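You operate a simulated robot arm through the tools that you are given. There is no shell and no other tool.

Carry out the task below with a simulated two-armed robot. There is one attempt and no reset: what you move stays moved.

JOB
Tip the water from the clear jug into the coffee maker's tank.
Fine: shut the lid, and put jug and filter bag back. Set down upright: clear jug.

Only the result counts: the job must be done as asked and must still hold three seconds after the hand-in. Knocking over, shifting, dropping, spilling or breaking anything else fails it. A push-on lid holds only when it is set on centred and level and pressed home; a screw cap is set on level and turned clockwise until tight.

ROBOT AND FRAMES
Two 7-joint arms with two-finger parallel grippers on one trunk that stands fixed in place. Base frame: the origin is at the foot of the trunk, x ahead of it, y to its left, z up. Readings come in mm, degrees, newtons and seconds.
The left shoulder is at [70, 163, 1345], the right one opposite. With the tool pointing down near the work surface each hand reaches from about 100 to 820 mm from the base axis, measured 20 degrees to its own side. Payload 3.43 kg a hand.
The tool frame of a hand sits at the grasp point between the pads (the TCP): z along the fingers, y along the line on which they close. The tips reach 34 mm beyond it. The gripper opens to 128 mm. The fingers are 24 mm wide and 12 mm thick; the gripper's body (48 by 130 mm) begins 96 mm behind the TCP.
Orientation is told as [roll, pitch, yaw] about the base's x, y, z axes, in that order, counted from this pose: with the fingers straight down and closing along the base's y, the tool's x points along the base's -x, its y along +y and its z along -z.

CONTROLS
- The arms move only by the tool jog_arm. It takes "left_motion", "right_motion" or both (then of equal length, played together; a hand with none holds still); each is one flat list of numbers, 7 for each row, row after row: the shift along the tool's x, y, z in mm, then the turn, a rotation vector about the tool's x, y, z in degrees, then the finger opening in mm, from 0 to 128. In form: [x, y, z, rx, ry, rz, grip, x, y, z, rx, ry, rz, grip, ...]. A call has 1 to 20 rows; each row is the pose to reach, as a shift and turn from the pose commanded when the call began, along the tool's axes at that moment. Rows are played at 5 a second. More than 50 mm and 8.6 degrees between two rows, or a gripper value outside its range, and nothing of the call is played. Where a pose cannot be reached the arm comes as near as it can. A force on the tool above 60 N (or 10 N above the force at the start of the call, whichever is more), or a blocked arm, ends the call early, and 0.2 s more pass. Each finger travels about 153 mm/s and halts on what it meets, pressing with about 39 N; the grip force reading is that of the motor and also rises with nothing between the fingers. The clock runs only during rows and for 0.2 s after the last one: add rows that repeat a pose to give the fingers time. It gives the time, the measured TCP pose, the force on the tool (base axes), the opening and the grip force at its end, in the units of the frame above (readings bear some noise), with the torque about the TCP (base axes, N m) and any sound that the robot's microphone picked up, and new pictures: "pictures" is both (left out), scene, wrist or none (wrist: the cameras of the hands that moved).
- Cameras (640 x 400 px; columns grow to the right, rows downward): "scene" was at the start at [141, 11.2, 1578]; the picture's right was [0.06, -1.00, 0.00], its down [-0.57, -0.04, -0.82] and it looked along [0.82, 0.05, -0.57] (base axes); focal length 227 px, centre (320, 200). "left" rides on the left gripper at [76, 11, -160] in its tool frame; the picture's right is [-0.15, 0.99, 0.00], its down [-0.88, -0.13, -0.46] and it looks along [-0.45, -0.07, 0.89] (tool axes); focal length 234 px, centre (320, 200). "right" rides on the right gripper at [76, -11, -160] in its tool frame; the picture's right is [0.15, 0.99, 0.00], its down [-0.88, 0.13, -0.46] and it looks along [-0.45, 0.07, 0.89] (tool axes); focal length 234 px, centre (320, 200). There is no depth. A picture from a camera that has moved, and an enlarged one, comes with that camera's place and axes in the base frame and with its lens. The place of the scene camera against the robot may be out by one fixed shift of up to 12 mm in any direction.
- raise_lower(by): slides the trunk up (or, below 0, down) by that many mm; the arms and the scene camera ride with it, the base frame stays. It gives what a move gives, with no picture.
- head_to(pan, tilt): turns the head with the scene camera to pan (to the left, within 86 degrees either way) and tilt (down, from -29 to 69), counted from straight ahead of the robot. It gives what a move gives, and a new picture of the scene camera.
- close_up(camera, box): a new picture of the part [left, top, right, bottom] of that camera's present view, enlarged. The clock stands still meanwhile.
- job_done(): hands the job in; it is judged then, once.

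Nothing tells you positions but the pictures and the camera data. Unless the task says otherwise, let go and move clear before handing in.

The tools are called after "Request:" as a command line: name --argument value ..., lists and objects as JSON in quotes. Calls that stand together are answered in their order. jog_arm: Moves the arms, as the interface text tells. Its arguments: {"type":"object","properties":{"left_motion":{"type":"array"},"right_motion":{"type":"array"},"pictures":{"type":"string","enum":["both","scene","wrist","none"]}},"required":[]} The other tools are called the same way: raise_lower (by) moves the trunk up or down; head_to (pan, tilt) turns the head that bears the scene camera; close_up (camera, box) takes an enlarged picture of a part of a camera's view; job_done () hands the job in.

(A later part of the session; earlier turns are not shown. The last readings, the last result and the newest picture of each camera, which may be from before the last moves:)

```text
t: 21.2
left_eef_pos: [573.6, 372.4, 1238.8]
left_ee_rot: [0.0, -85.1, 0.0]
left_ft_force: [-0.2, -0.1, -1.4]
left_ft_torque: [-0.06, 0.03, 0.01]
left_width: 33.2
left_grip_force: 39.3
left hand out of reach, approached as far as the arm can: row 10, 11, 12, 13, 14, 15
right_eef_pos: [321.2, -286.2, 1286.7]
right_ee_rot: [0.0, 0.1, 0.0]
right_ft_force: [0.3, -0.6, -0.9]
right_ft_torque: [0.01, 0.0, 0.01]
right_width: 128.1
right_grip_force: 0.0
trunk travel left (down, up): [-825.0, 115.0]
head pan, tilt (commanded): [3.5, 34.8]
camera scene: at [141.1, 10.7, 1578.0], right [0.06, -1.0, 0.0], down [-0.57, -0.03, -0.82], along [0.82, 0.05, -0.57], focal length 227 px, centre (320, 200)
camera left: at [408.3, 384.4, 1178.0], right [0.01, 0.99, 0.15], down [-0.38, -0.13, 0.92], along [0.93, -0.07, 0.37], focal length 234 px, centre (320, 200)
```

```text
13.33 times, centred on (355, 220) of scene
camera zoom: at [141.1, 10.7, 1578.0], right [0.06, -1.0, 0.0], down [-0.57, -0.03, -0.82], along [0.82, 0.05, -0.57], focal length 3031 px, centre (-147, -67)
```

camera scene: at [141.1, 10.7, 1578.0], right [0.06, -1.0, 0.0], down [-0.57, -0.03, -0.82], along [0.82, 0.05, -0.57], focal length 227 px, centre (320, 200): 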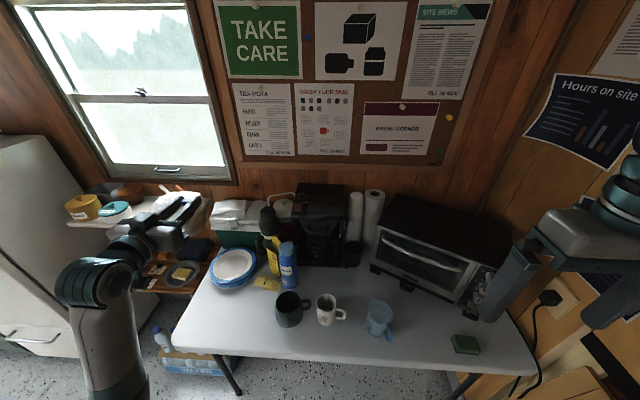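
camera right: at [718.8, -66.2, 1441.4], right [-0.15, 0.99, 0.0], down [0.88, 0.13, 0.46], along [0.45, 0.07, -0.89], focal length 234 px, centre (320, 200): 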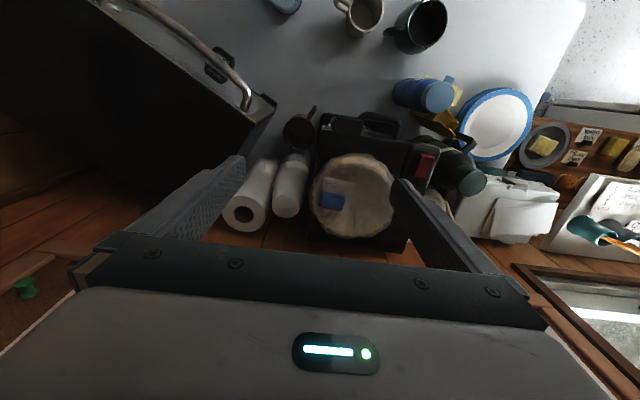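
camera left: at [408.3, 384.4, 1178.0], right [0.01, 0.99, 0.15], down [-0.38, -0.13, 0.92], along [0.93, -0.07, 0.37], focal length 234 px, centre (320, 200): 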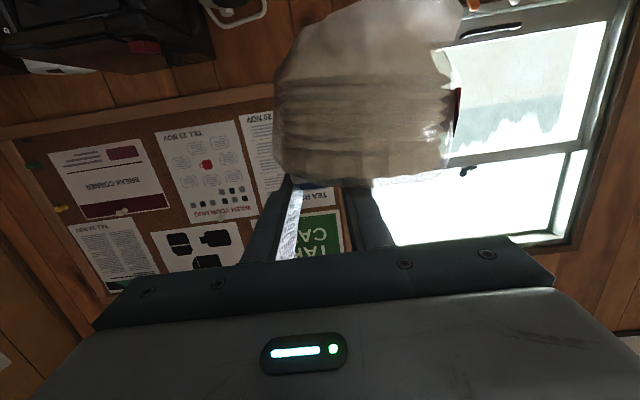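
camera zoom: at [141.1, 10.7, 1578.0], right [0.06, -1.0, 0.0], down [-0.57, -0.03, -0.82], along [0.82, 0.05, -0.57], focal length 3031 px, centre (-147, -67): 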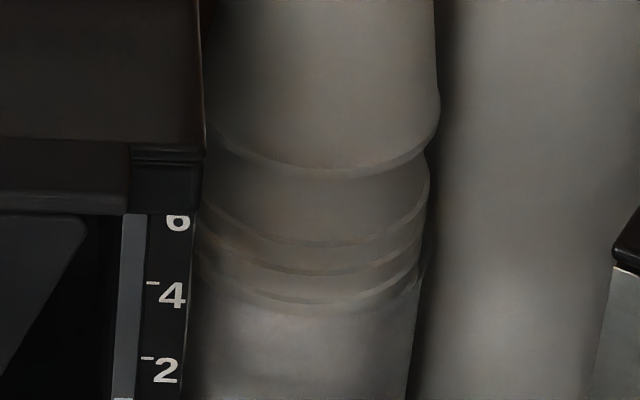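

The tab at the lid's front covers about y -32 to 12, x 765–788, z 1044–1056, with free space below it down to the basket handle at about z 1005. I'll bring the right hand in front of it with the fingers level and nearly closed.

Request:
jog_arm --right_motion '[-24.5, 21, 5, 0, -7, 0, 110, -49, 42, 10, 0, -14, 0, 100, -73.5, 63, 20, 0, -21, 0, 80, -98, 84, 35, 0, -28, 0, 60, -122.5, 105, 55, 0, -35, 0, 40, -147, 126, 75, 0, -42, 0, 20, -171.5, 147, 95, 0, -49, 0, 10, -196, 168, 115, 0, -56, 0, 10, -220, 189, 135, 0, -63, 0, 10, -245, 210, 160, 0, -70, 0, 10, -270, 231, 185, 0, -77, 0, 10, -294, 252, 210, 0, -84, 0, 10, -318, 275, 227, 0, -90, 0, 10, -318, 275, 227, 0, -90, 0, 10]' --pictures "both"

Request:
close_up --camera "right" --box '[240, 40, 400, 230]'

Request:
close_up --camera "scene" --box '[290, 175, 380, 245]'

```text
t: 24.2
left_eef_pos: [574.9, 370.4, 1239.2]
left_ee_rot: [0.8, -85.0, -0.8]
left_ft_force: [0.5, -0.5, -1.4]
left_ft_torque: [-0.09, 0.04, 0.01]
left_width: 33.2
left_grip_force: 39.0
right_eef_pos: [626.7, 15.2, 1082.4]
right_ee_rot: [9.4, -89.4, -10.3]
right_ft_force: [0.2, -0.4, -0.4]
right_ft_torque: [-0.01, -0.02, 0.01]
right_width: 9.9
right_grip_force: 0.1
right hand out of reach, approached as far as the arm can: row 1, 2, 3, 4, 5, 6, 7, 8, 12, 13, 14
trunk travel left (down, up): [-825.0, 115.0]
head pan, tilt (commanded): [3.5, 34.8]
camera scene: at [140.9, 9.3, 1578.1], right [0.06, -1.0, 0.0], down [-0.57, -0.03, -0.82], along [0.82, 0.05, -0.57], focal length 227 px, centre (320, 200)
camera right: at [466.0, 6.2, 1008.0], right [0.02, 0.99, -0.14], down [-0.44, 0.14, 0.89], along [0.9, 0.05, 0.44], focal length 234 px, centre (320, 200)
```

scene: 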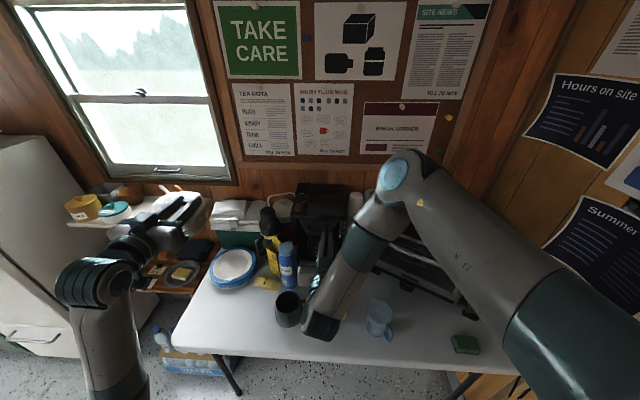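
right: 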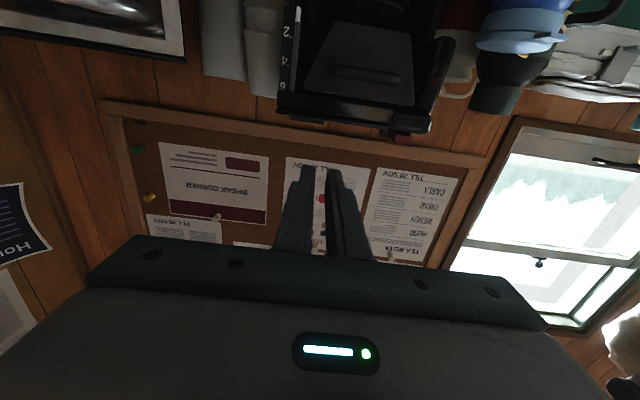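

```text
2.11 times, centred on (320, 135) of right
camera zoom: at [466.0, 6.2, 1008.0], right [0.02, 0.99, -0.14], down [-0.44, 0.14, 0.89], along [0.9, 0.05, 0.44], focal length 493 px, centre (320, 337)
```

zoom: 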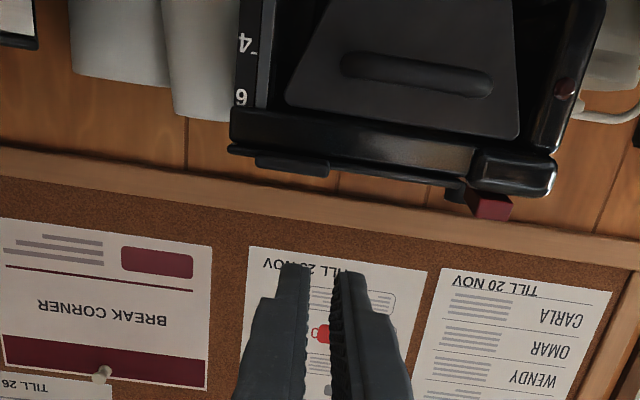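

```text
5.71 times, centred on (335, 210) of scene
camera zoom: at [140.9, 9.3, 1578.1], right [0.06, -1.0, 0.0], down [-0.57, -0.03, -0.82], along [0.82, 0.05, -0.57], focal length 1299 px, centre (234, 143)
```

zoom: 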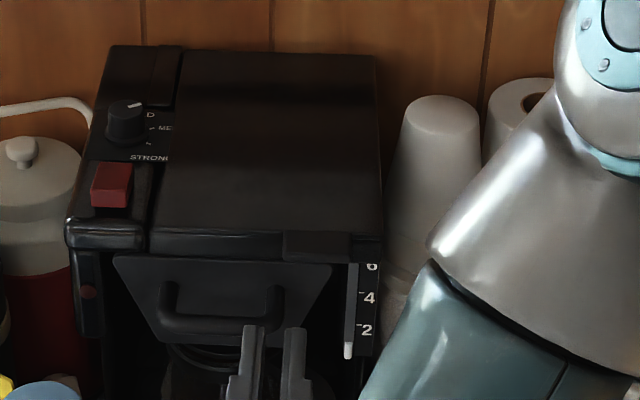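

The tab lies at y -31 to 13, z 1041–1051, its front at x 765, with clear space beneath it. I'll lower to z about 1022 just short of the tab.

Request:
jog_arm --right_motion '[15, -6, 15, 0, 0, 0, 10, 30, -12, 30, 0, 0, 0, 10, 45, -18, 45, 0, 0, 0, 10, 60, -24, 60, 0, 0, 0, 10, 60, -24, 60, 0, 0, 0, 10]' --pictures "both"

Request:
close_up --camera "right" --box '[240, 40, 400, 230]'

Request:
close_up --camera "scene" --box '[290, 175, 380, 245]'

```text
t: 25.4
left_eef_pos: [574.2, 371.5, 1240.3]
left_ee_rot: [0.1, -85.0, -0.3]
left_ft_force: [-0.1, 0.0, -0.2]
left_ft_torque: [-0.04, 0.01, 0.02]
left_width: 33.1
left_grip_force: 39.6
right_eef_pos: [675.1, 36.3, 1058.5]
right_ee_rot: [-0.7, -88.5, -1.4]
right_ft_force: [-1.7, -0.5, -0.1]
right_ft_torque: [0.0, 0.02, 0.0]
right_width: 10.3
right_grip_force: 0.0
right hand out of reach, approached as far as the arm can: row 1, 2, 3, 4, 5
trunk travel left (down, up): [-825.0, 115.0]
head pan, tilt (commanded): [3.5, 34.8]
camera scene: at [141.0, 10.7, 1578.1], right [0.06, -1.0, 0.0], down [-0.57, -0.03, -0.82], along [0.82, 0.05, -0.57], focal length 227 px, centre (320, 200)
camera right: at [512.3, 30.8, 988.3], right [0.03, 0.99, -0.15], down [-0.43, 0.15, 0.89], along [0.9, 0.03, 0.43], focal length 234 px, centre (320, 200)
```

scene: 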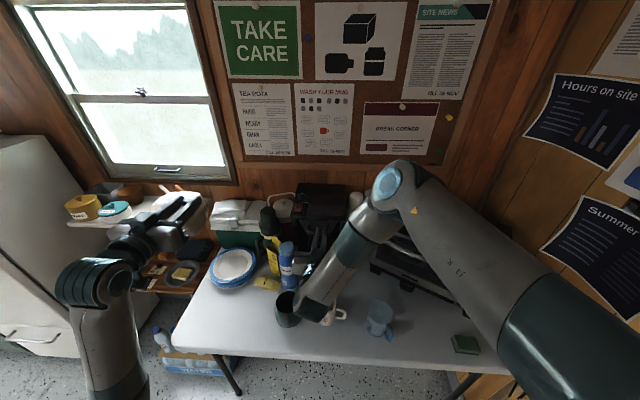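
right: 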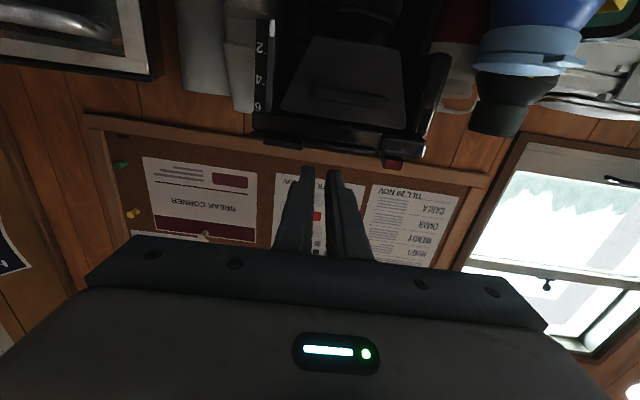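

```text
2.11 times, centred on (320, 135) of right
camera zoom: at [512.3, 30.8, 988.3], right [0.03, 0.99, -0.15], down [-0.43, 0.15, 0.89], along [0.9, 0.03, 0.43], focal length 493 px, centre (320, 337)
```

zoom: 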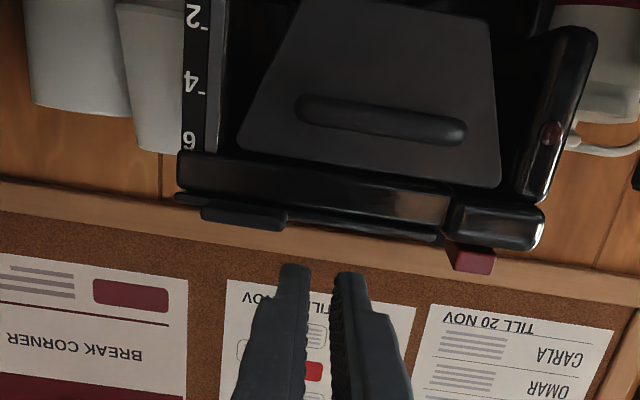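

```text
5.71 times, centred on (335, 210) of scene
camera zoom: at [141.0, 10.7, 1578.1], right [0.06, -1.0, 0.0], down [-0.57, -0.03, -0.82], along [0.82, 0.05, -0.57], focal length 1299 px, centre (234, 143)
```

zoom: 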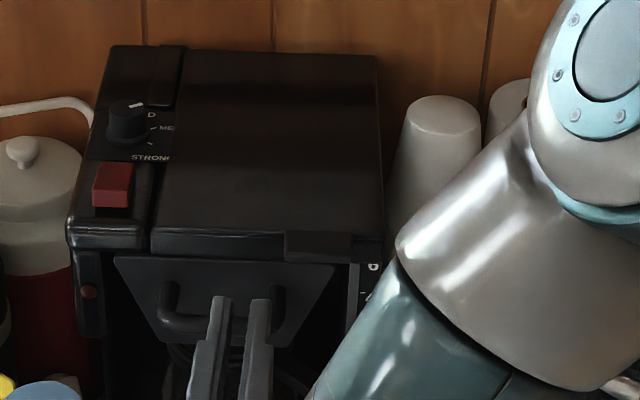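

The right arm is cramped at this height because its shoulder sits too high for level work. I'll lift the hand first, then lower the trunk so that both arms work level with the lid.

Request:
jog_arm --right_motion '[-30, -14, 0, 0, 0, 0, 10, -60, -28, 0, 0, 0, 0, 10, -90, -42, 0, 0, 0, 0, 10, -120, -56, 0, 0, 0, 0, 10, -150, -70, 0, 0, 0, 0, 10, -180, -84, 0, 0, 0, 0, 10, -200, -90, 0, 0, 0, 0, 10, -200, -90, 0, 0, 0, 0, 10]' --pictures "scene"

```text
t: 27.2
left_eef_pos: [575.3, 372.4, 1238.4]
left_ee_rot: [-0.4, -85.1, 0.4]
left_ft_force: [0.0, 0.9, -1.4]
left_ft_torque: [-0.05, 0.01, 0.0]
left_width: 33.3
left_grip_force: 39.1
right_eef_pos: [676.0, -53.9, 1260.6]
right_ee_rot: [-30.6, -89.8, 30.6]
right_ft_force: [0.7, -0.3, 0.2]
right_ft_torque: [-0.01, 0.03, -0.01]
right_width: 9.8
right_grip_force: 0.1
right hand out of reach, approached as far as the arm can: row 1
trunk travel left (down, up): [-825.0, 115.0]
head pan, tilt (commanded): [3.5, 34.8]
camera scene: at [141.5, 11.8, 1578.0], right [0.06, -1.0, 0.0], down [-0.57, -0.04, -0.82], along [0.82, 0.05, -0.57], focal length 227 px, centre (320, 200)
```

scene: 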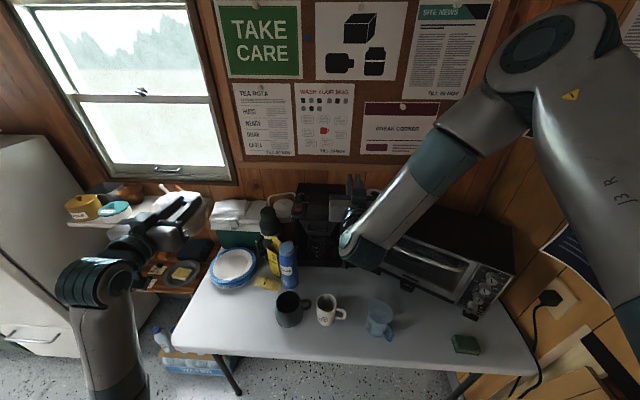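

Request:
raise_lower --by -200

Request:
head_to --pan 3.5 --tilt 28

```text
t: 29.4
left_eef_pos: [574.3, 373.1, 1040.6]
left_ee_rot: [-0.1, -84.9, 0.1]
left_ft_force: [-0.1, 0.1, -1.7]
left_ft_torque: [-0.04, 0.02, 0.0]
left_width: 33.3
left_grip_force: 38.9
right_eef_pos: [675.5, -53.7, 1059.8]
right_ee_rot: [13.2, -90.0, -13.3]
right_ft_force: [0.8, -0.1, 0.0]
right_ft_torque: [-0.01, 0.0, 0.01]
right_width: 10.1
right_grip_force: 0.1
trunk travel left (down, up): [-625.0, 315.0]
head pan, tilt (commanded): [3.5, 34.8]
```

```text
t: 30.1
left_eef_pos: [575.5, 373.0, 1039.7]
left_ee_rot: [-0.3, -85.0, 0.2]
left_ft_force: [0.1, 1.0, -1.3]
left_ft_torque: [-0.08, 0.05, 0.0]
left_width: 33.0
left_grip_force: 38.8
right_eef_pos: [675.7, -53.5, 1060.0]
right_ee_rot: [-5.3, -90.0, 5.3]
right_ft_force: [-0.3, 1.3, -0.6]
right_ft_torque: [0.01, 0.0, -0.02]
right_width: 10.1
right_grip_force: 0.1
trunk travel left (down, up): [-625.0, 315.0]
head pan, tilt (commanded): [3.5, 28.0]
camera scene: at [144.0, 11.5, 1388.7], right [0.06, -1.0, 0.0], down [-0.47, -0.03, -0.88], along [0.88, 0.05, -0.47], focal length 227 px, centre (320, 200)
```

scene: 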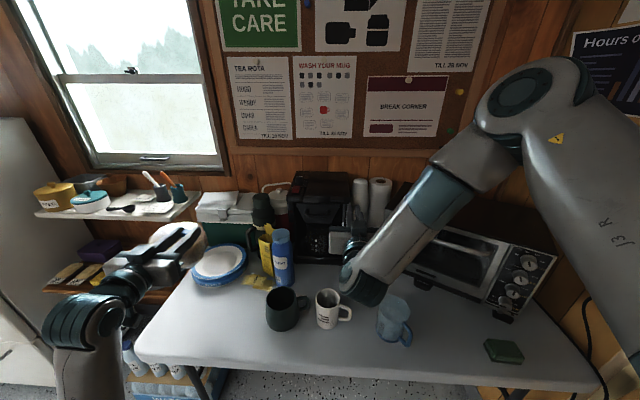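

Now both arms are level with the work. I'll position the right fingers just in front of and below the tab.

Request:
jog_arm --right_motion '[0, 22, 0, 0, 0, 0, 10, 10, 44, 5, 0, 0, 0, 10, 25, 44, 15, 0, 0, 0, 10, 38, 44, 24, 0, 0, 0, 10, 38, 44, 24, 0, 0, 0, 10]' --pictures "wrist"

Request:
close_up --camera "right" --box '[240, 40, 400, 230]'

Request:
close_up --camera "scene" --box '[280, 160, 380, 260]'

```text
t: 31.2
left_eef_pos: [574.3, 372.0, 1038.5]
left_ee_rot: [-0.1, -85.0, 0.0]
left_ft_force: [-0.1, -0.6, -0.6]
left_ft_torque: [-0.07, 0.03, -0.02]
left_width: 33.1
left_grip_force: 39.0
right_eef_pos: [700.0, -11.2, 1020.9]
right_ee_rot: [97.3, -90.0, -97.3]
right_ft_force: [0.5, -0.1, 0.0]
right_ft_torque: [0.0, 0.0, -0.03]
right_width: 10.1
right_grip_force: 0.1
trunk travel left (down, up): [-625.0, 315.0]
head pan, tilt (commanded): [3.5, 28.0]
camera right: at [539.7, -21.9, 946.2], right [0.0, 0.99, -0.15], down [-0.46, 0.13, 0.88], along [0.89, 0.07, 0.45], focal length 234 px, centre (320, 200)
```

right: 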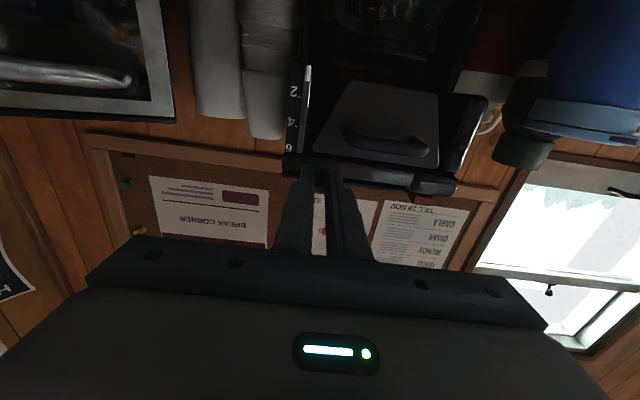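

```text
2.11 times, centred on (320, 135) of right
camera zoom: at [539.7, -21.9, 946.2], right [0.0, 0.99, -0.15], down [-0.46, 0.13, 0.88], along [0.89, 0.07, 0.45], focal length 493 px, centre (320, 337)
```

zoom: 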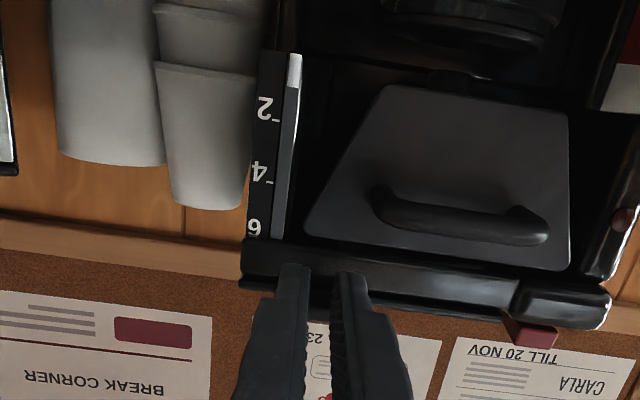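

```text
4.00 times, centred on (330, 210) of scene
camera zoom: at [143.7, 11.3, 1388.8], right [0.06, -1.0, 0.0], down [-0.47, -0.03, -0.88], along [0.88, 0.05, -0.47], focal length 909 px, centre (280, 160)
```

zoom: 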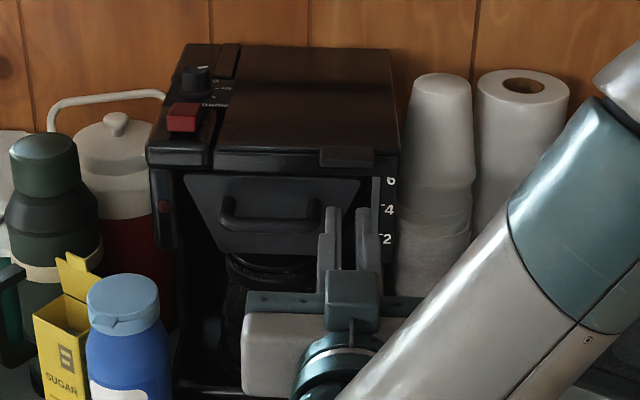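

The fingers line up under the tab. I'll slide in beneath it to about x 781 at the tips.

Request:
jog_arm --right_motion '[0, 2, 20, 0, 0, 0, 10, 0, 2, 35, 0, 0, 0, 10, 0, 2, 46, 0, 0, 0, 10, 0, 2, 46, 0, 0, 0, 10]' --pictures "none"

Request:
close_up --camera "right" --box '[240, 80, 400, 230]'

Request:
close_up --camera "scene" --box '[310, 180, 380, 230]'

```text
t: 32.2
left_eef_pos: [574.6, 371.8, 1039.0]
left_ee_rot: [-0.2, -85.0, 0.1]
left_ft_force: [-0.8, 0.1, -1.2]
left_ft_torque: [-0.05, 0.0, -0.02]
left_width: 32.9
left_grip_force: 38.9
right_eef_pos: [745.5, -7.0, 1022.0]
right_ee_rot: [-45.1, -89.9, 45.1]
right_ft_force: [0.8, 0.3, -0.1]
right_ft_torque: [-0.02, -0.01, 0.0]
right_width: 9.8
right_grip_force: 0.0
trunk travel left (down, up): [-625.0, 315.0]
head pan, tilt (commanded): [3.5, 28.0]
```

```text
2.67 times, centred on (320, 155) of right
camera zoom: at [585.6, -19.5, 946.5], right [0.0, 0.99, -0.15], down [-0.46, 0.13, 0.88], along [0.89, 0.07, 0.45], focal length 624 px, centre (320, 320)
```

zoom: 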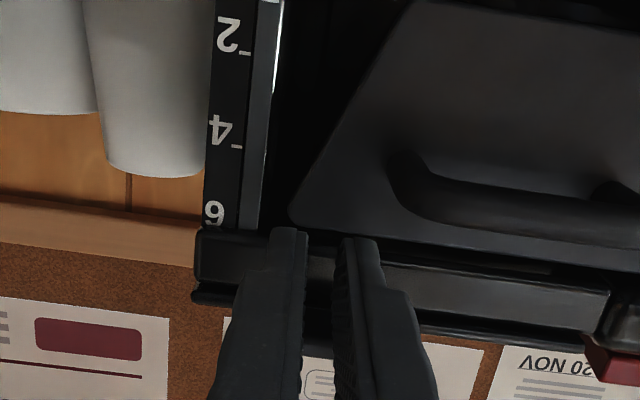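

```text
8.00 times, centred on (345, 205) of scene
camera zoom: at [143.9, 11.5, 1388.8], right [0.06, -1.0, 0.0], down [-0.47, -0.03, -0.88], along [0.88, 0.05, -0.47], focal length 1818 px, centre (120, 160)
```

zoom: 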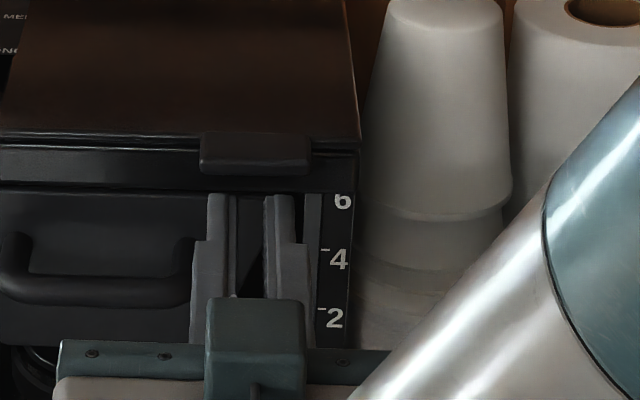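

I'll raise the fingers slowly to lift the lid by its tab.

Request:
jog_arm --right_motion '[-8, 0, 0, 0, 0, 0, 10, -16, 0, 0, 0, 0, 0, 10, -24, 0, 0, 0, 0, 0, 10, -32, 0, 0, 0, 0, 0, 10, -42, 0, 0, 0, 0, 0, 10, -52, 0, 1, 0, 0, 0, 10, -62, 0, 2, 0, 0, 0, 10, -62, 0, 2, 0, 0, 0, 10]' --pictures "both"

Request:
close_up --camera "scene" --box '[280, 160, 380, 230]'

Request:
close_up --camera "right" --box '[240, 80, 400, 230]'

```text
t: 34.0
left_eef_pos: [574.8, 371.3, 1038.8]
left_ee_rot: [-0.2, -85.0, 0.2]
left_ft_force: [0.3, -0.1, -0.9]
left_ft_torque: [-0.03, 0.02, 0.0]
left_width: 33.0
left_grip_force: 38.7
right_eef_pos: [747.2, -8.6, 1082.9]
right_ee_rot: [-44.6, -90.0, 44.5]
right_ft_force: [-0.9, 0.7, 0.0]
right_ft_torque: [-0.01, 0.01, -0.01]
right_width: 10.2
right_grip_force: 0.0
trunk travel left (down, up): [-625.0, 315.0]
head pan, tilt (commanded): [3.5, 28.0]
camera scene: at [144.1, 11.6, 1388.7], right [0.06, -1.0, 0.0], down [-0.47, -0.03, -0.88], along [0.88, 0.05, -0.47], focal length 227 px, centre (320, 200)
camera right: at [586.9, -20.1, 1008.2], right [0.0, 0.99, -0.15], down [-0.46, 0.13, 0.88], along [0.89, 0.07, 0.45], focal length 234 px, centre (320, 200)
```

scene: 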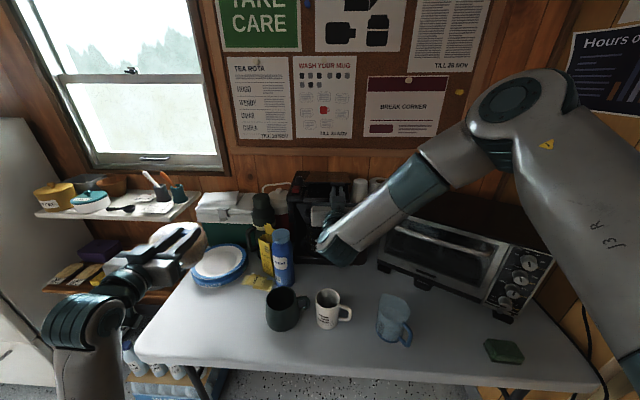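
right: 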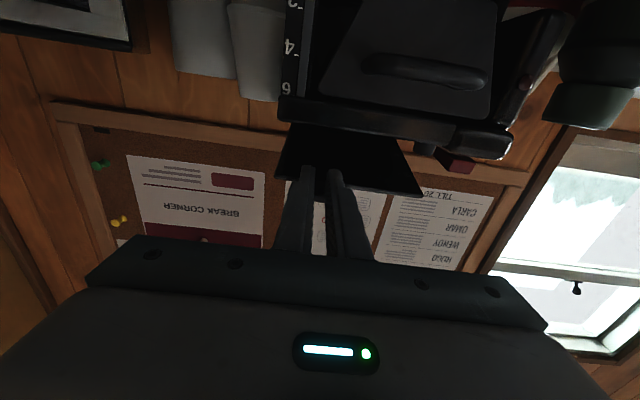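

```text
5.71 times, centred on (330, 195) of scene
camera zoom: at [144.1, 11.6, 1388.7], right [0.06, -1.0, 0.0], down [-0.47, -0.03, -0.88], along [0.88, 0.05, -0.47], focal length 1299 px, centre (263, 229)
```

zoom: 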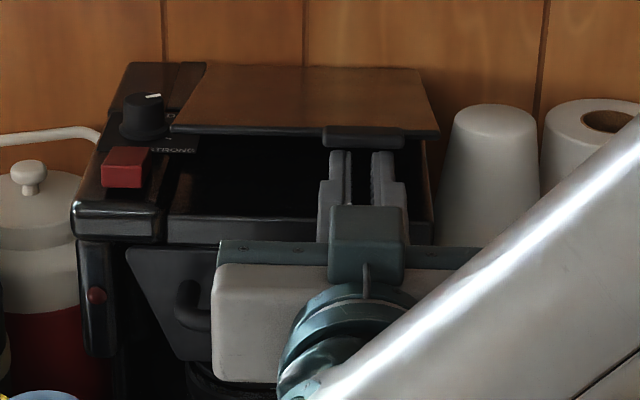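

```text
2.67 times, centred on (320, 155) of right
camera zoom: at [586.9, -20.1, 1008.2], right [0.0, 0.99, -0.15], down [-0.46, 0.13, 0.88], along [0.89, 0.07, 0.45], focal length 624 px, centre (320, 320)
```

zoom: 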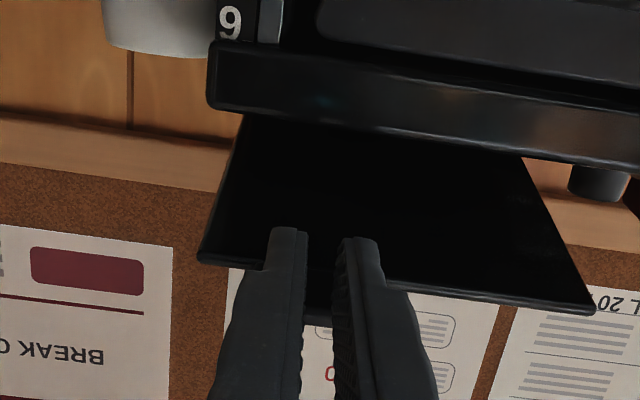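

The lid pivots at the back. I'll keep raising and pushing forward along an arc to bring it up to about 70°.

Request:
jog_arm --right_motion '[-22, 0, 9, 0, 0, 0, 10, -44, 0, 20, 0, 0, 0, 10, -65, 0, 33, 0, 0, 0, 10, -80, 0, 52, 0, 0, 0, 10, -95, 0, 73, 0, 0, 0, 10, -108, 0, 95, 0, 0, 0, 10, -114, 0, 118, 0, 0, 0, 10, -120, 0, 140, 0, 0, 0, 10, -124, 0, 162, 0, 0, 0, 10, -124, 0, 162, 0, 0, 0, 10]' --pictures "both"

Request:
close_up --camera "scene" --box '[280, 130, 380, 230]'

```text
t: 36.2
left_eef_pos: [573.2, 372.3, 1039.8]
left_ee_rot: [-0.1, -85.0, 0.0]
left_ft_force: [0.2, 1.0, -1.3]
left_ft_torque: [-0.05, 0.04, -0.01]
left_width: 32.8
left_grip_force: 38.9
right_eef_pos: [910.3, -11.3, 1207.9]
right_ee_rot: [-49.4, -90.0, 49.3]
right_ft_force: [0.3, -0.2, 0.4]
right_ft_torque: [0.02, -0.01, 0.01]
right_width: 9.9
right_grip_force: 0.1
trunk travel left (down, up): [-625.0, 315.0]
head pan, tilt (commanded): [3.5, 28.0]
camera scene: at [143.6, 11.4, 1388.8], right [0.06, -1.0, 0.0], down [-0.47, -0.03, -0.88], along [0.88, 0.05, -0.47], focal length 227 px, centre (320, 200)
camera right: at [750.2, -21.2, 1133.9], right [0.0, 0.99, -0.15], down [-0.46, 0.13, 0.88], along [0.89, 0.07, 0.45], focal length 234 px, centre (320, 200)
```

scene: 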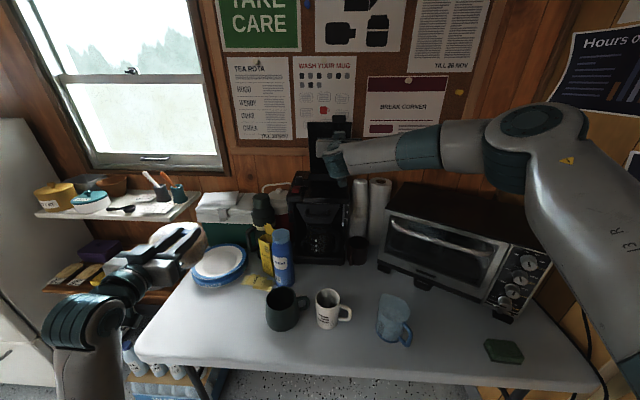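
right: 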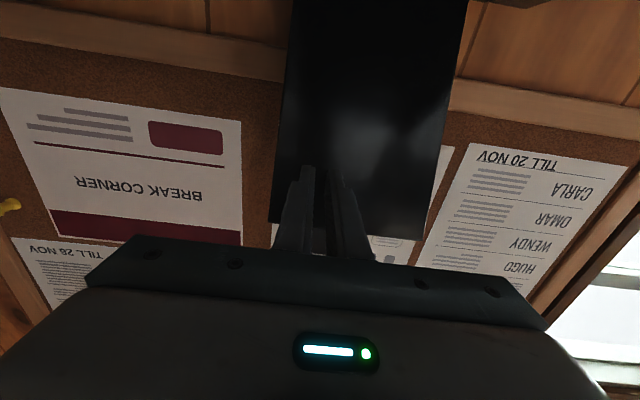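

```text
4.00 times, centred on (330, 180) of scene
camera zoom: at [143.6, 11.4, 1388.8], right [0.06, -1.0, 0.0], down [-0.47, -0.03, -0.88], along [0.88, 0.05, -0.47], focal length 909 px, centre (280, 280)
```

zoom: 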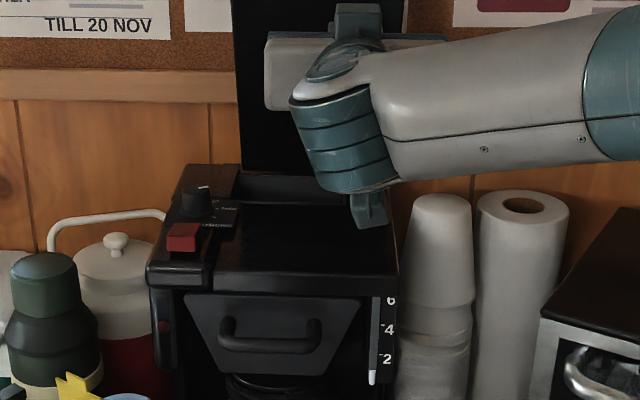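

The lid is near 70°. I'll push it on past vertical.

Request:
jog_arm --right_motion '[0, 0, 16, 0, 0, 0, 10, 0, 0, 32, 0, 0, 0, 10, 2, 0, 47, 0, 0, 0, 10, 4, 0, 60, 0, 0, 0, 10, 4, 0, 70, 0, 0, 0, 10, 4, 0, 70, 0, 0, 0, 10]' --pictures "both"

Request:
close_up --camera "scene" --box '[280, 110, 380, 230]'

```text
t: 37.3
left_eef_pos: [566.3, 370.3, 1045.1]
left_ee_rot: [1.6, -85.5, -1.7]
left_ft_force: [-0.2, -0.4, -0.5]
left_ft_torque: [-0.05, 0.0, 0.05]
left_width: 33.2
left_grip_force: 39.0
right_eef_pos: [955.2, -8.9, 1207.0]
right_ee_rot: [121.6, -90.1, -121.5]
right_ft_force: [-69.6, -16.7, -7.5]
right_ft_torque: [-0.43, -0.6, -0.79]
right_width: 10.1
right_grip_force: 0.0
trunk travel left (down, up): [-625.0, 315.0]
head pan, tilt (commanded): [3.5, 28.0]
stopped in row 5 (right hand): the force on the tool passed its limit at 83 N (the readings are from after the stop); the commanded pose is now the measured one
camera scene: at [130.5, 7.0, 1390.0], right [0.06, -1.0, 0.0], down [-0.46, -0.02, -0.89], along [0.89, 0.05, -0.46], focal length 227 px, centre (320, 200)
camera right: at [795.8, -20.5, 1131.8], right [0.0, 0.99, -0.15], down [-0.46, 0.13, 0.88], along [0.89, 0.07, 0.45], focal length 234 px, centre (320, 200)
```

scene: 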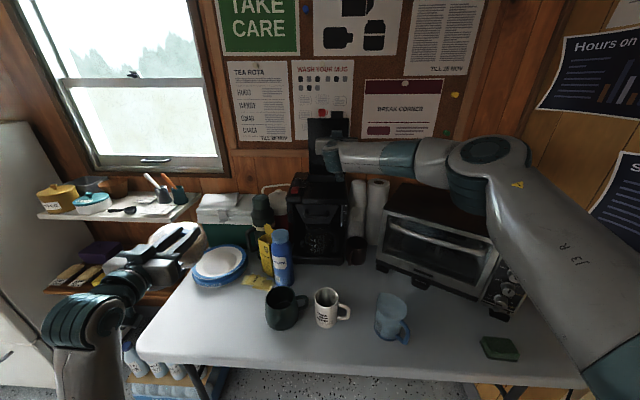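
right: 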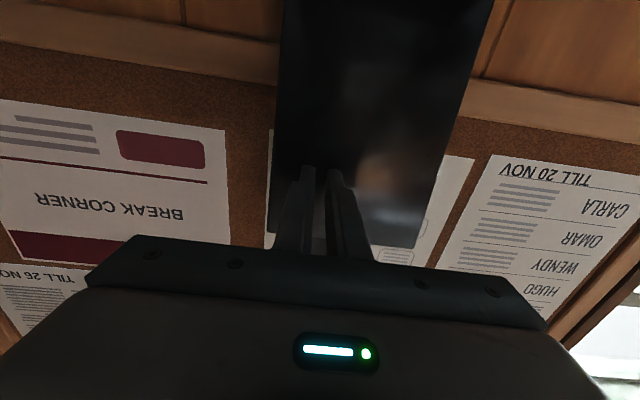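

```text
3.33 times, centred on (330, 170) of scene
camera zoom: at [130.5, 7.0, 1390.0], right [0.06, -1.0, 0.0], down [-0.46, -0.02, -0.89], along [0.89, 0.05, -0.46], focal length 758 px, centre (287, 300)
```

zoom: 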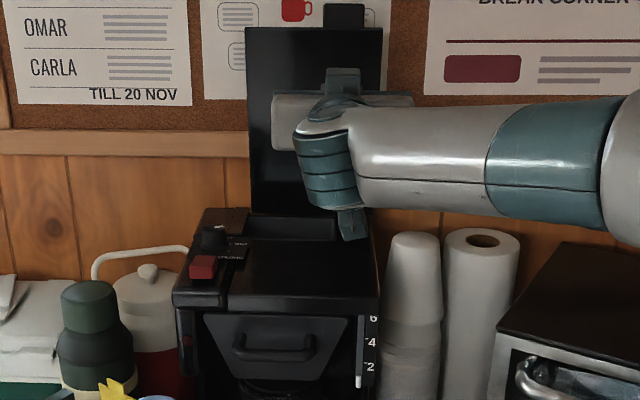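

The lid reached its stop. I'll back off gently and see whether it stays up.

Request:
jog_arm --right_motion '[0, 0, -8, 0, 0, 0, 10, 0, 0, -16, 0, 0, 0, 10, 0, 0, -30, 0, 0, 0, 10, 0, 0, -30, 0, 0, 0, 10]' --pictures "both"

Request:
close_up --camera "scene" --box '[280, 110, 380, 230]'

```text
t: 38.3
left_eef_pos: [575.4, 372.4, 1038.2]
left_ee_rot: [-0.5, -84.9, 0.5]
left_ft_force: [0.5, -0.3, -0.6]
left_ft_torque: [-0.06, 0.02, -0.03]
left_width: 33.1
left_grip_force: 39.0
right_eef_pos: [938.2, -3.9, 1198.3]
right_ee_rot: [-11.7, -89.5, 12.0]
right_ft_force: [0.5, 0.0, -1.5]
right_ft_torque: [-0.01, 0.02, -0.04]
right_width: 10.0
right_grip_force: 0.0
trunk travel left (down, up): [-625.0, 315.0]
head pan, tilt (commanded): [3.5, 28.0]
camera scene: at [145.3, 12.0, 1388.6], right [0.06, -1.0, 0.0], down [-0.47, -0.03, -0.88], along [0.88, 0.05, -0.47], focal length 227 px, centre (320, 200)
camera right: at [777.5, -16.8, 1124.2], right [-0.01, 0.99, -0.15], down [-0.45, 0.13, 0.88], along [0.89, 0.07, 0.44], focal length 234 px, centre (320, 200)
```

scene: 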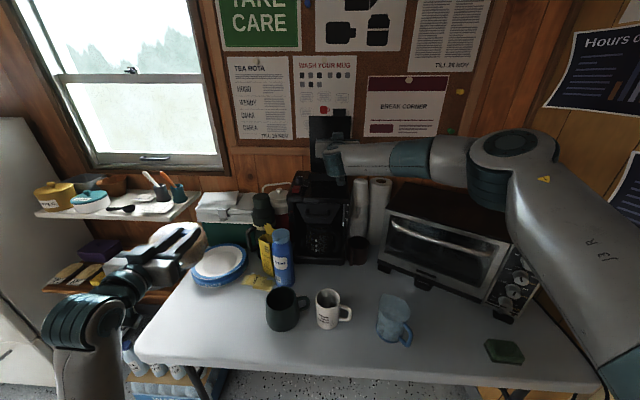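
right: 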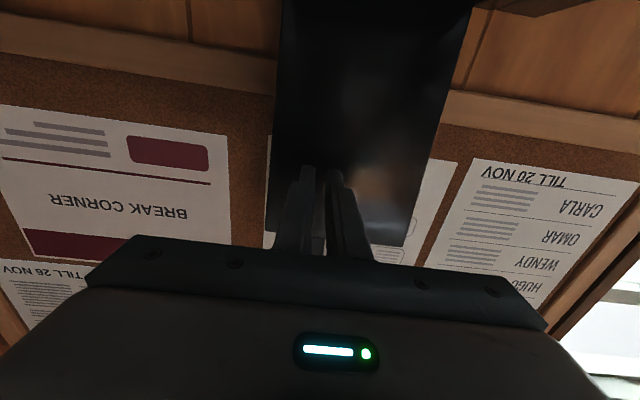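

```text
3.33 times, centred on (330, 170) of scene
camera zoom: at [145.3, 12.0, 1388.6], right [0.06, -1.0, 0.0], down [-0.47, -0.03, -0.88], along [0.88, 0.05, -0.47], focal length 758 px, centre (287, 300)
```

zoom: 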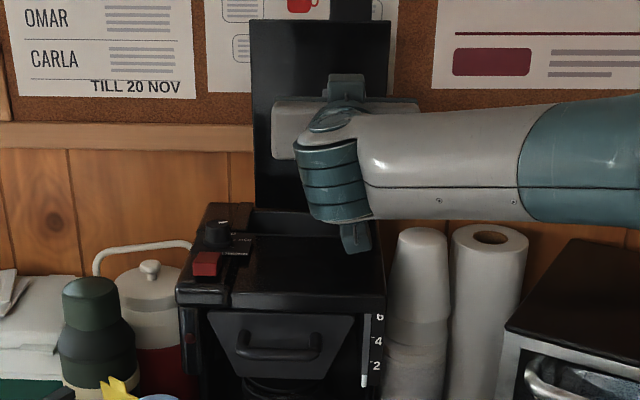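

Request:
jog_arm --right_motion '[0, 0, -15, 0, 0, 0, 10, 0, 0, -30, 0, 0, 0, 10, 0, 0, -45, 0, 0, 0, 10, 0, 0, -60, 0, 0, 0, 10, 0, 0, -60, 0, 0, 0, 10]' --pictures "wrist"

Request:
close_up --camera "scene" --box '[280, 110, 380, 230]'

```text
t: 39.5
left_eef_pos: [575.5, 373.3, 1038.4]
left_ee_rot: [-0.3, -85.0, 0.2]
left_ft_force: [-0.4, 0.0, -1.0]
left_ft_torque: [-0.03, 0.02, 0.01]
left_width: 33.2
left_grip_force: 39.2
right_eef_pos: [877.0, -6.5, 1200.4]
right_ee_rot: [-8.6, -89.5, 8.8]
right_ft_force: [0.6, -0.8, 0.0]
right_ft_torque: [0.05, 0.03, 0.0]
right_width: 10.0
right_grip_force: 0.1
trunk travel left (down, up): [-625.0, 315.0]
head pan, tilt (commanded): [3.5, 28.0]
camera right: at [716.9, -18.7, 1126.6], right [-0.01, 0.99, -0.15], down [-0.45, 0.13, 0.88], along [0.89, 0.07, 0.44], focal length 234 px, centre (320, 200)
```

right: 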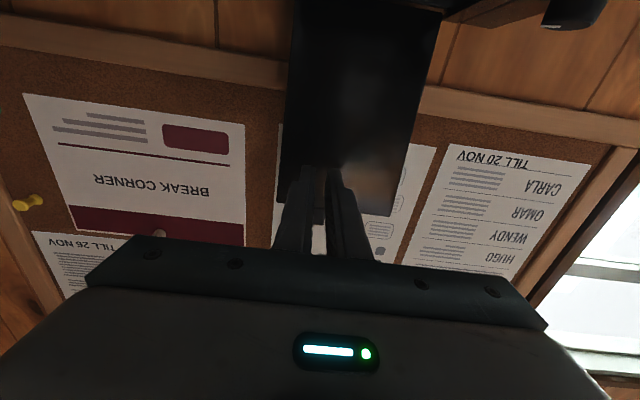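

```text
3.33 times, centred on (330, 170) of scene
camera zoom: at [144.3, 11.6, 1388.7], right [0.06, -1.0, 0.0], down [-0.47, -0.03, -0.88], along [0.88, 0.05, -0.47], focal length 758 px, centre (287, 300)
```

zoom: 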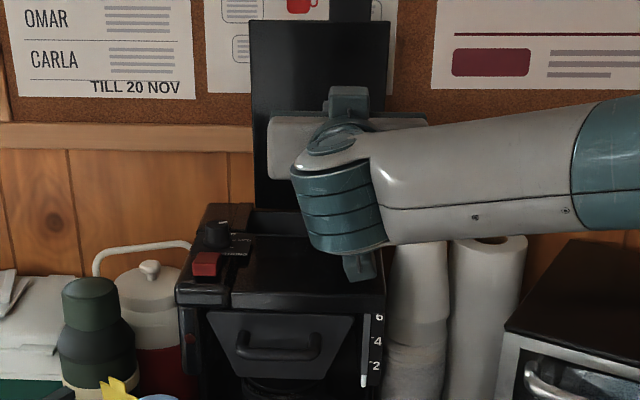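

The lid stands on its own. I'll retract the right arm and look into the opening.

Request:
jog_arm --right_motion '[-5, -10, -35, 0, 0, 0, 10, -10, -30, -70, 0, 0, 0, 10, -15, -60, -105, 0, 0, 0, 10, -20, -90, -140, 0, 0, 0, 10, -20, -120, -170, 0, 0, 0, 10, -20, -150, -200, 0, 0, 0, 10, -20, -150, -200, 0, 0, 0, 10]' --pictures "scene"

Request:
close_up --camera "scene" --box '[290, 160, 370, 230]'

```text
t: 41.1
left_eef_pos: [575.5, 372.5, 1037.7]
left_ee_rot: [-0.6, -84.8, 0.5]
left_ft_force: [0.0, -0.1, -2.1]
left_ft_torque: [-0.03, 0.01, -0.06]
left_width: 32.9
left_grip_force: 38.9
right_eef_pos: [677.5, -155.6, 1218.8]
right_ee_rot: [-10.1, -89.5, 10.5]
right_ft_force: [-0.1, -0.7, 0.1]
right_ft_torque: [-0.01, -0.02, 0.01]
right_width: 9.9
right_grip_force: 0.0
trunk travel left (down, up): [-625.0, 315.0]
head pan, tilt (commanded): [3.5, 28.0]
camera scene: at [145.2, 12.2, 1388.6], right [0.06, -1.0, 0.0], down [-0.47, -0.03, -0.88], along [0.88, 0.05, -0.47], focal length 227 px, centre (320, 200)
```

scene: 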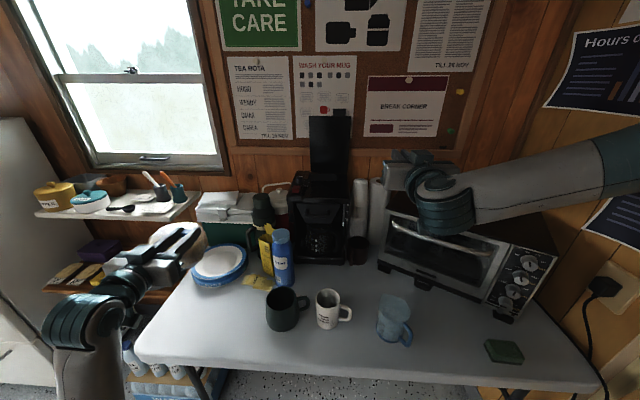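

```text
5.71 times, centred on (330, 195) of scene
camera zoom: at [145.2, 12.2, 1388.6], right [0.06, -1.0, 0.0], down [-0.47, -0.03, -0.88], along [0.88, 0.05, -0.47], focal length 1299 px, centre (263, 229)
```

zoom: 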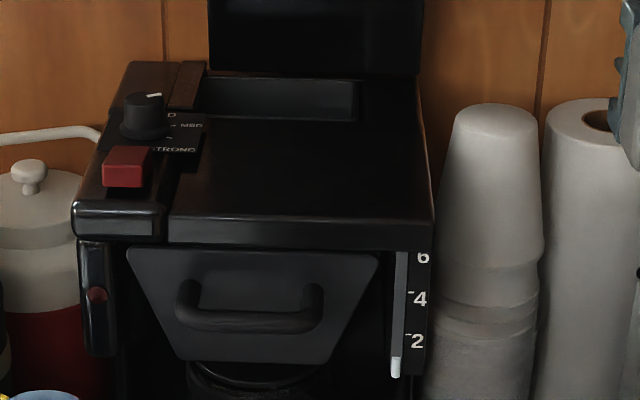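

The tank opening is a slot at the back of the top, roughly x 950–1012, y -8 to 98. I'll raise the right hand and tilt it to look down into it from above.

Request:
jog_arm --right_motion '[-12, 18, 0, 0, 7.5, 0, 40, -24, 36, 2, 0, 15, 0, 70, -36, 54, 5, 0, 22.5, 0, 100, -48, 72, 15, 0, 30, 0, 128, -60, 90, 25, 0, 37.5, 0, 128, -72, 110, 35, 0, 45, 0, 128, -85, 130, 50, 0, 52.5, 0, 128, -100, 150, 63, 0, 60, 0, 128, -100, 150, 63, 0, 60, 0, 128]' --pictures "both"

Request:
close_up --camera "right" --box '[250, 60, 430, 230]'

```text
t: 43.1
left_eef_pos: [573.8, 371.0, 1039.6]
left_ee_rot: [0.8, -85.0, -0.7]
left_ft_force: [-0.5, 0.5, -1.3]
left_ft_torque: [-0.03, 0.02, 0.02]
left_width: 33.0
left_grip_force: 38.7
right_eef_pos: [741.0, -8.4, 1320.3]
right_ee_rot: [0.0, -29.5, 0.2]
right_ft_force: [-0.7, -0.1, -0.6]
right_ft_torque: [0.02, -0.02, 0.0]
right_width: 128.0
right_grip_force: 0.1
trunk travel left (down, up): [-625.0, 315.0]
head pan, tilt (commanded): [3.5, 28.0]
camera scene: at [143.6, 9.7, 1388.8], right [0.06, -1.0, 0.0], down [-0.47, -0.03, -0.88], along [0.88, 0.05, -0.47], focal length 227 px, centre (320, 200)
camera right: at [595.4, -20.1, 1422.2], right [-0.13, 0.99, -0.07], down [0.54, 0.13, 0.83], along [0.83, 0.07, -0.55], focal length 234 px, centre (320, 200)
```

scene: 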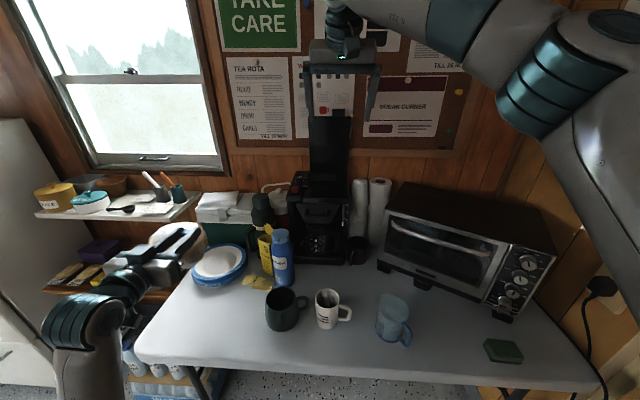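
right: 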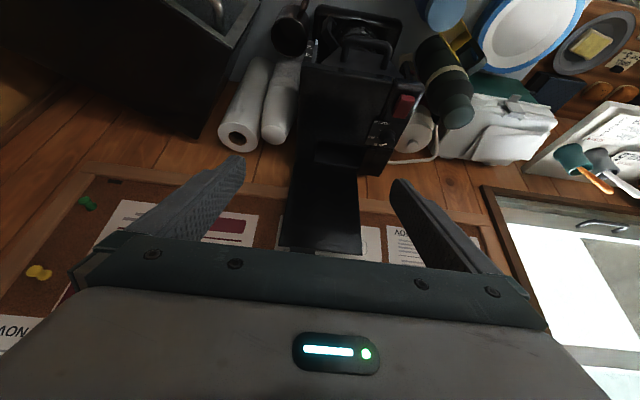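

```text
2.35 times, centred on (340, 145) of right
camera zoom: at [595.4, -20.1, 1422.2], right [-0.13, 0.99, -0.07], down [0.54, 0.13, 0.83], along [0.83, 0.07, -0.55], focal length 551 px, centre (273, 329)
```

zoom: 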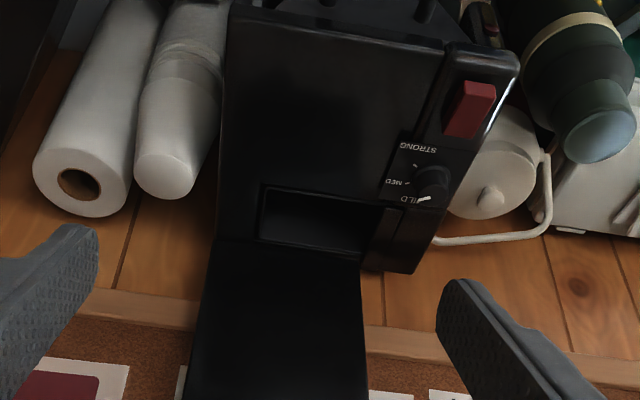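

The opening measures about x 938–1012, y -10 to 102, at z 1045, so the jug must reach far back. The plan is to tip the jug sideways to the left by rolling the right hand while it points forward. I'll dry-run that roll in free air first to check the joint range.

Request:
jog_arm --right_motion '[-11.3, -1.7, 26, 0, -7.2, 0, 128, -22.6, -3.4, 52, 0, -14.4, 0, 128, -34, -5.1, 78, 0, -21.6, 0, 110, -45.3, -6.8, 104, 0, -28.8, 0, 90, -56.6, -8.5, 130, 0, -36, 0, 80, -68, -10.2, 156, 0, -43.2, 0, 70, -79.3, -12, 182, 0, -50.5, 0, 70, -79.3, -12, 182, 0, -50.5, 0, 70]' --pictures "none"

Request:
jog_arm --right_motion '[0, 0, 0, 0, 0, -8.5, 70, 0, 0, 0, 0, 0, -17, 70, 0, 0, 0, 0, 0, -25.5, 70, 0, 0, 0, 0, 0, -34, 70, 0, 0, 0, 0, 0, -42.5, 70, 0, 0, 0, 0, 0, -51, 70, 0, 0, 0, 0, 0, -59.5, 70, 0, 0, 0, 0, 0, -68, 70, 0, 0, 0, 0, 0, -76.5, 70, 0, 0, 0, 0, 0, -85, 70, 0, 0, 0, 0, 0, -93.5, 70, 0, 0, 0, 0, 0, -102, 70, 0, 0, 0, 0, 0, -110, 70, 0, 0, 0, 0, 0, -110, 70]' --pictures "scene"

```text
t: 44.9
left_eef_pos: [573.0, 373.1, 1039.1]
left_ee_rot: [-0.4, -85.0, 0.2]
left_ft_force: [1.3, -0.2, -1.0]
left_ft_torque: [-0.06, 0.05, -0.01]
left_width: 33.1
left_grip_force: 39.3
right_eef_pos: [900.8, -18.0, 1202.6]
right_ee_rot: [-0.4, -80.2, 0.7]
right_ft_force: [-0.6, -0.1, 0.1]
right_ft_torque: [-0.02, 0.03, 0.03]
right_width: 70.0
right_grip_force: 0.0
trunk travel left (down, up): [-625.0, 315.0]
head pan, tilt (commanded): [3.5, 28.0]
```

```text
t: 47.9
left_eef_pos: [574.3, 371.2, 1040.5]
left_ee_rot: [0.0, -85.0, 0.0]
left_ft_force: [0.4, 0.8, -1.3]
left_ft_torque: [-0.05, 0.02, -0.03]
left_width: 33.2
left_grip_force: 38.9
right_eef_pos: [900.3, -18.7, 1200.8]
right_ee_rot: [-79.5, 19.9, 93.9]
right_ft_force: [-0.8, -0.2, -0.4]
right_ft_torque: [-0.02, 0.01, -0.03]
right_width: 70.1
right_grip_force: 0.1
trunk travel left (down, up): [-625.0, 315.0]
head pan, tilt (commanded): [3.5, 28.0]
camera scene: at [144.2, 11.2, 1388.7], right [0.06, -1.0, 0.0], down [-0.47, -0.03, -0.88], along [0.88, 0.05, -0.47], focal length 227 px, centre (320, 200)
```

scene: 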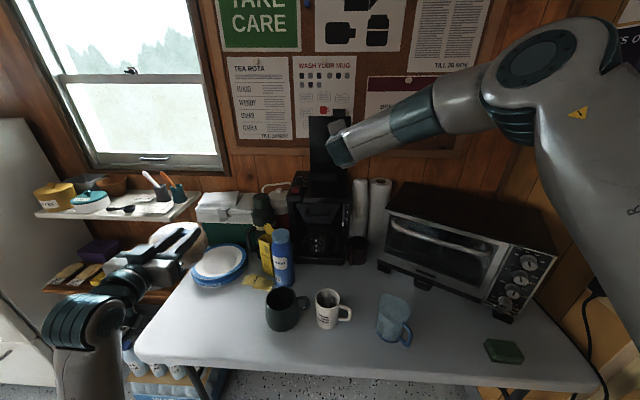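

The full -110° roll is reachable. I'll undo it while backing off, then go and pick the jug from above to turn it so its handle suits this grip.

Request:
jog_arm --right_motion '[0, 0, -10, 0, 0, 8.5, 70, 0, 0, -25, 0, 0, 17, 70, 0, 0, -40, 0, 0, 25.5, 80, 0, 0, -55, 0, 0, 34, 90, 0, 0, -70, 0, 0, 42.5, 100, 0, 0, -85, 0, 0, 51, 110, 0, 0, -100, 0, 0, 59.5, 120, 0, 0, -115, 0, 0, 68, 128, 0, 0, -130, 0, 0, 76.5, 128, 0, 0, -145, 0, 0, 85, 128, 0, 0, -160, 0, 0, 93.5, 128, 0, 0, -175, 0, 0, 102, 128, 0, 0, -190, 0, 0, 110, 128, 0, 0, -190, 0, 0, 110, 128]' --pictures "none"

```text
t: 50.9
left_eef_pos: [574.4, 373.2, 1039.2]
left_ee_rot: [-0.3, -85.0, 0.3]
left_ft_force: [0.5, -0.1, -1.4]
left_ft_torque: [-0.01, -0.01, -0.02]
left_width: 33.0
left_grip_force: 39.4
right_eef_pos: [712.7, -20.2, 1234.0]
right_ee_rot: [0.2, -80.1, 0.1]
right_ft_force: [0.1, -0.6, 0.3]
right_ft_torque: [-0.01, -0.02, 0.0]
right_width: 128.1
right_grip_force: 0.1
trunk travel left (down, up): [-625.0, 315.0]
head pan, tilt (commanded): [3.5, 28.0]
```

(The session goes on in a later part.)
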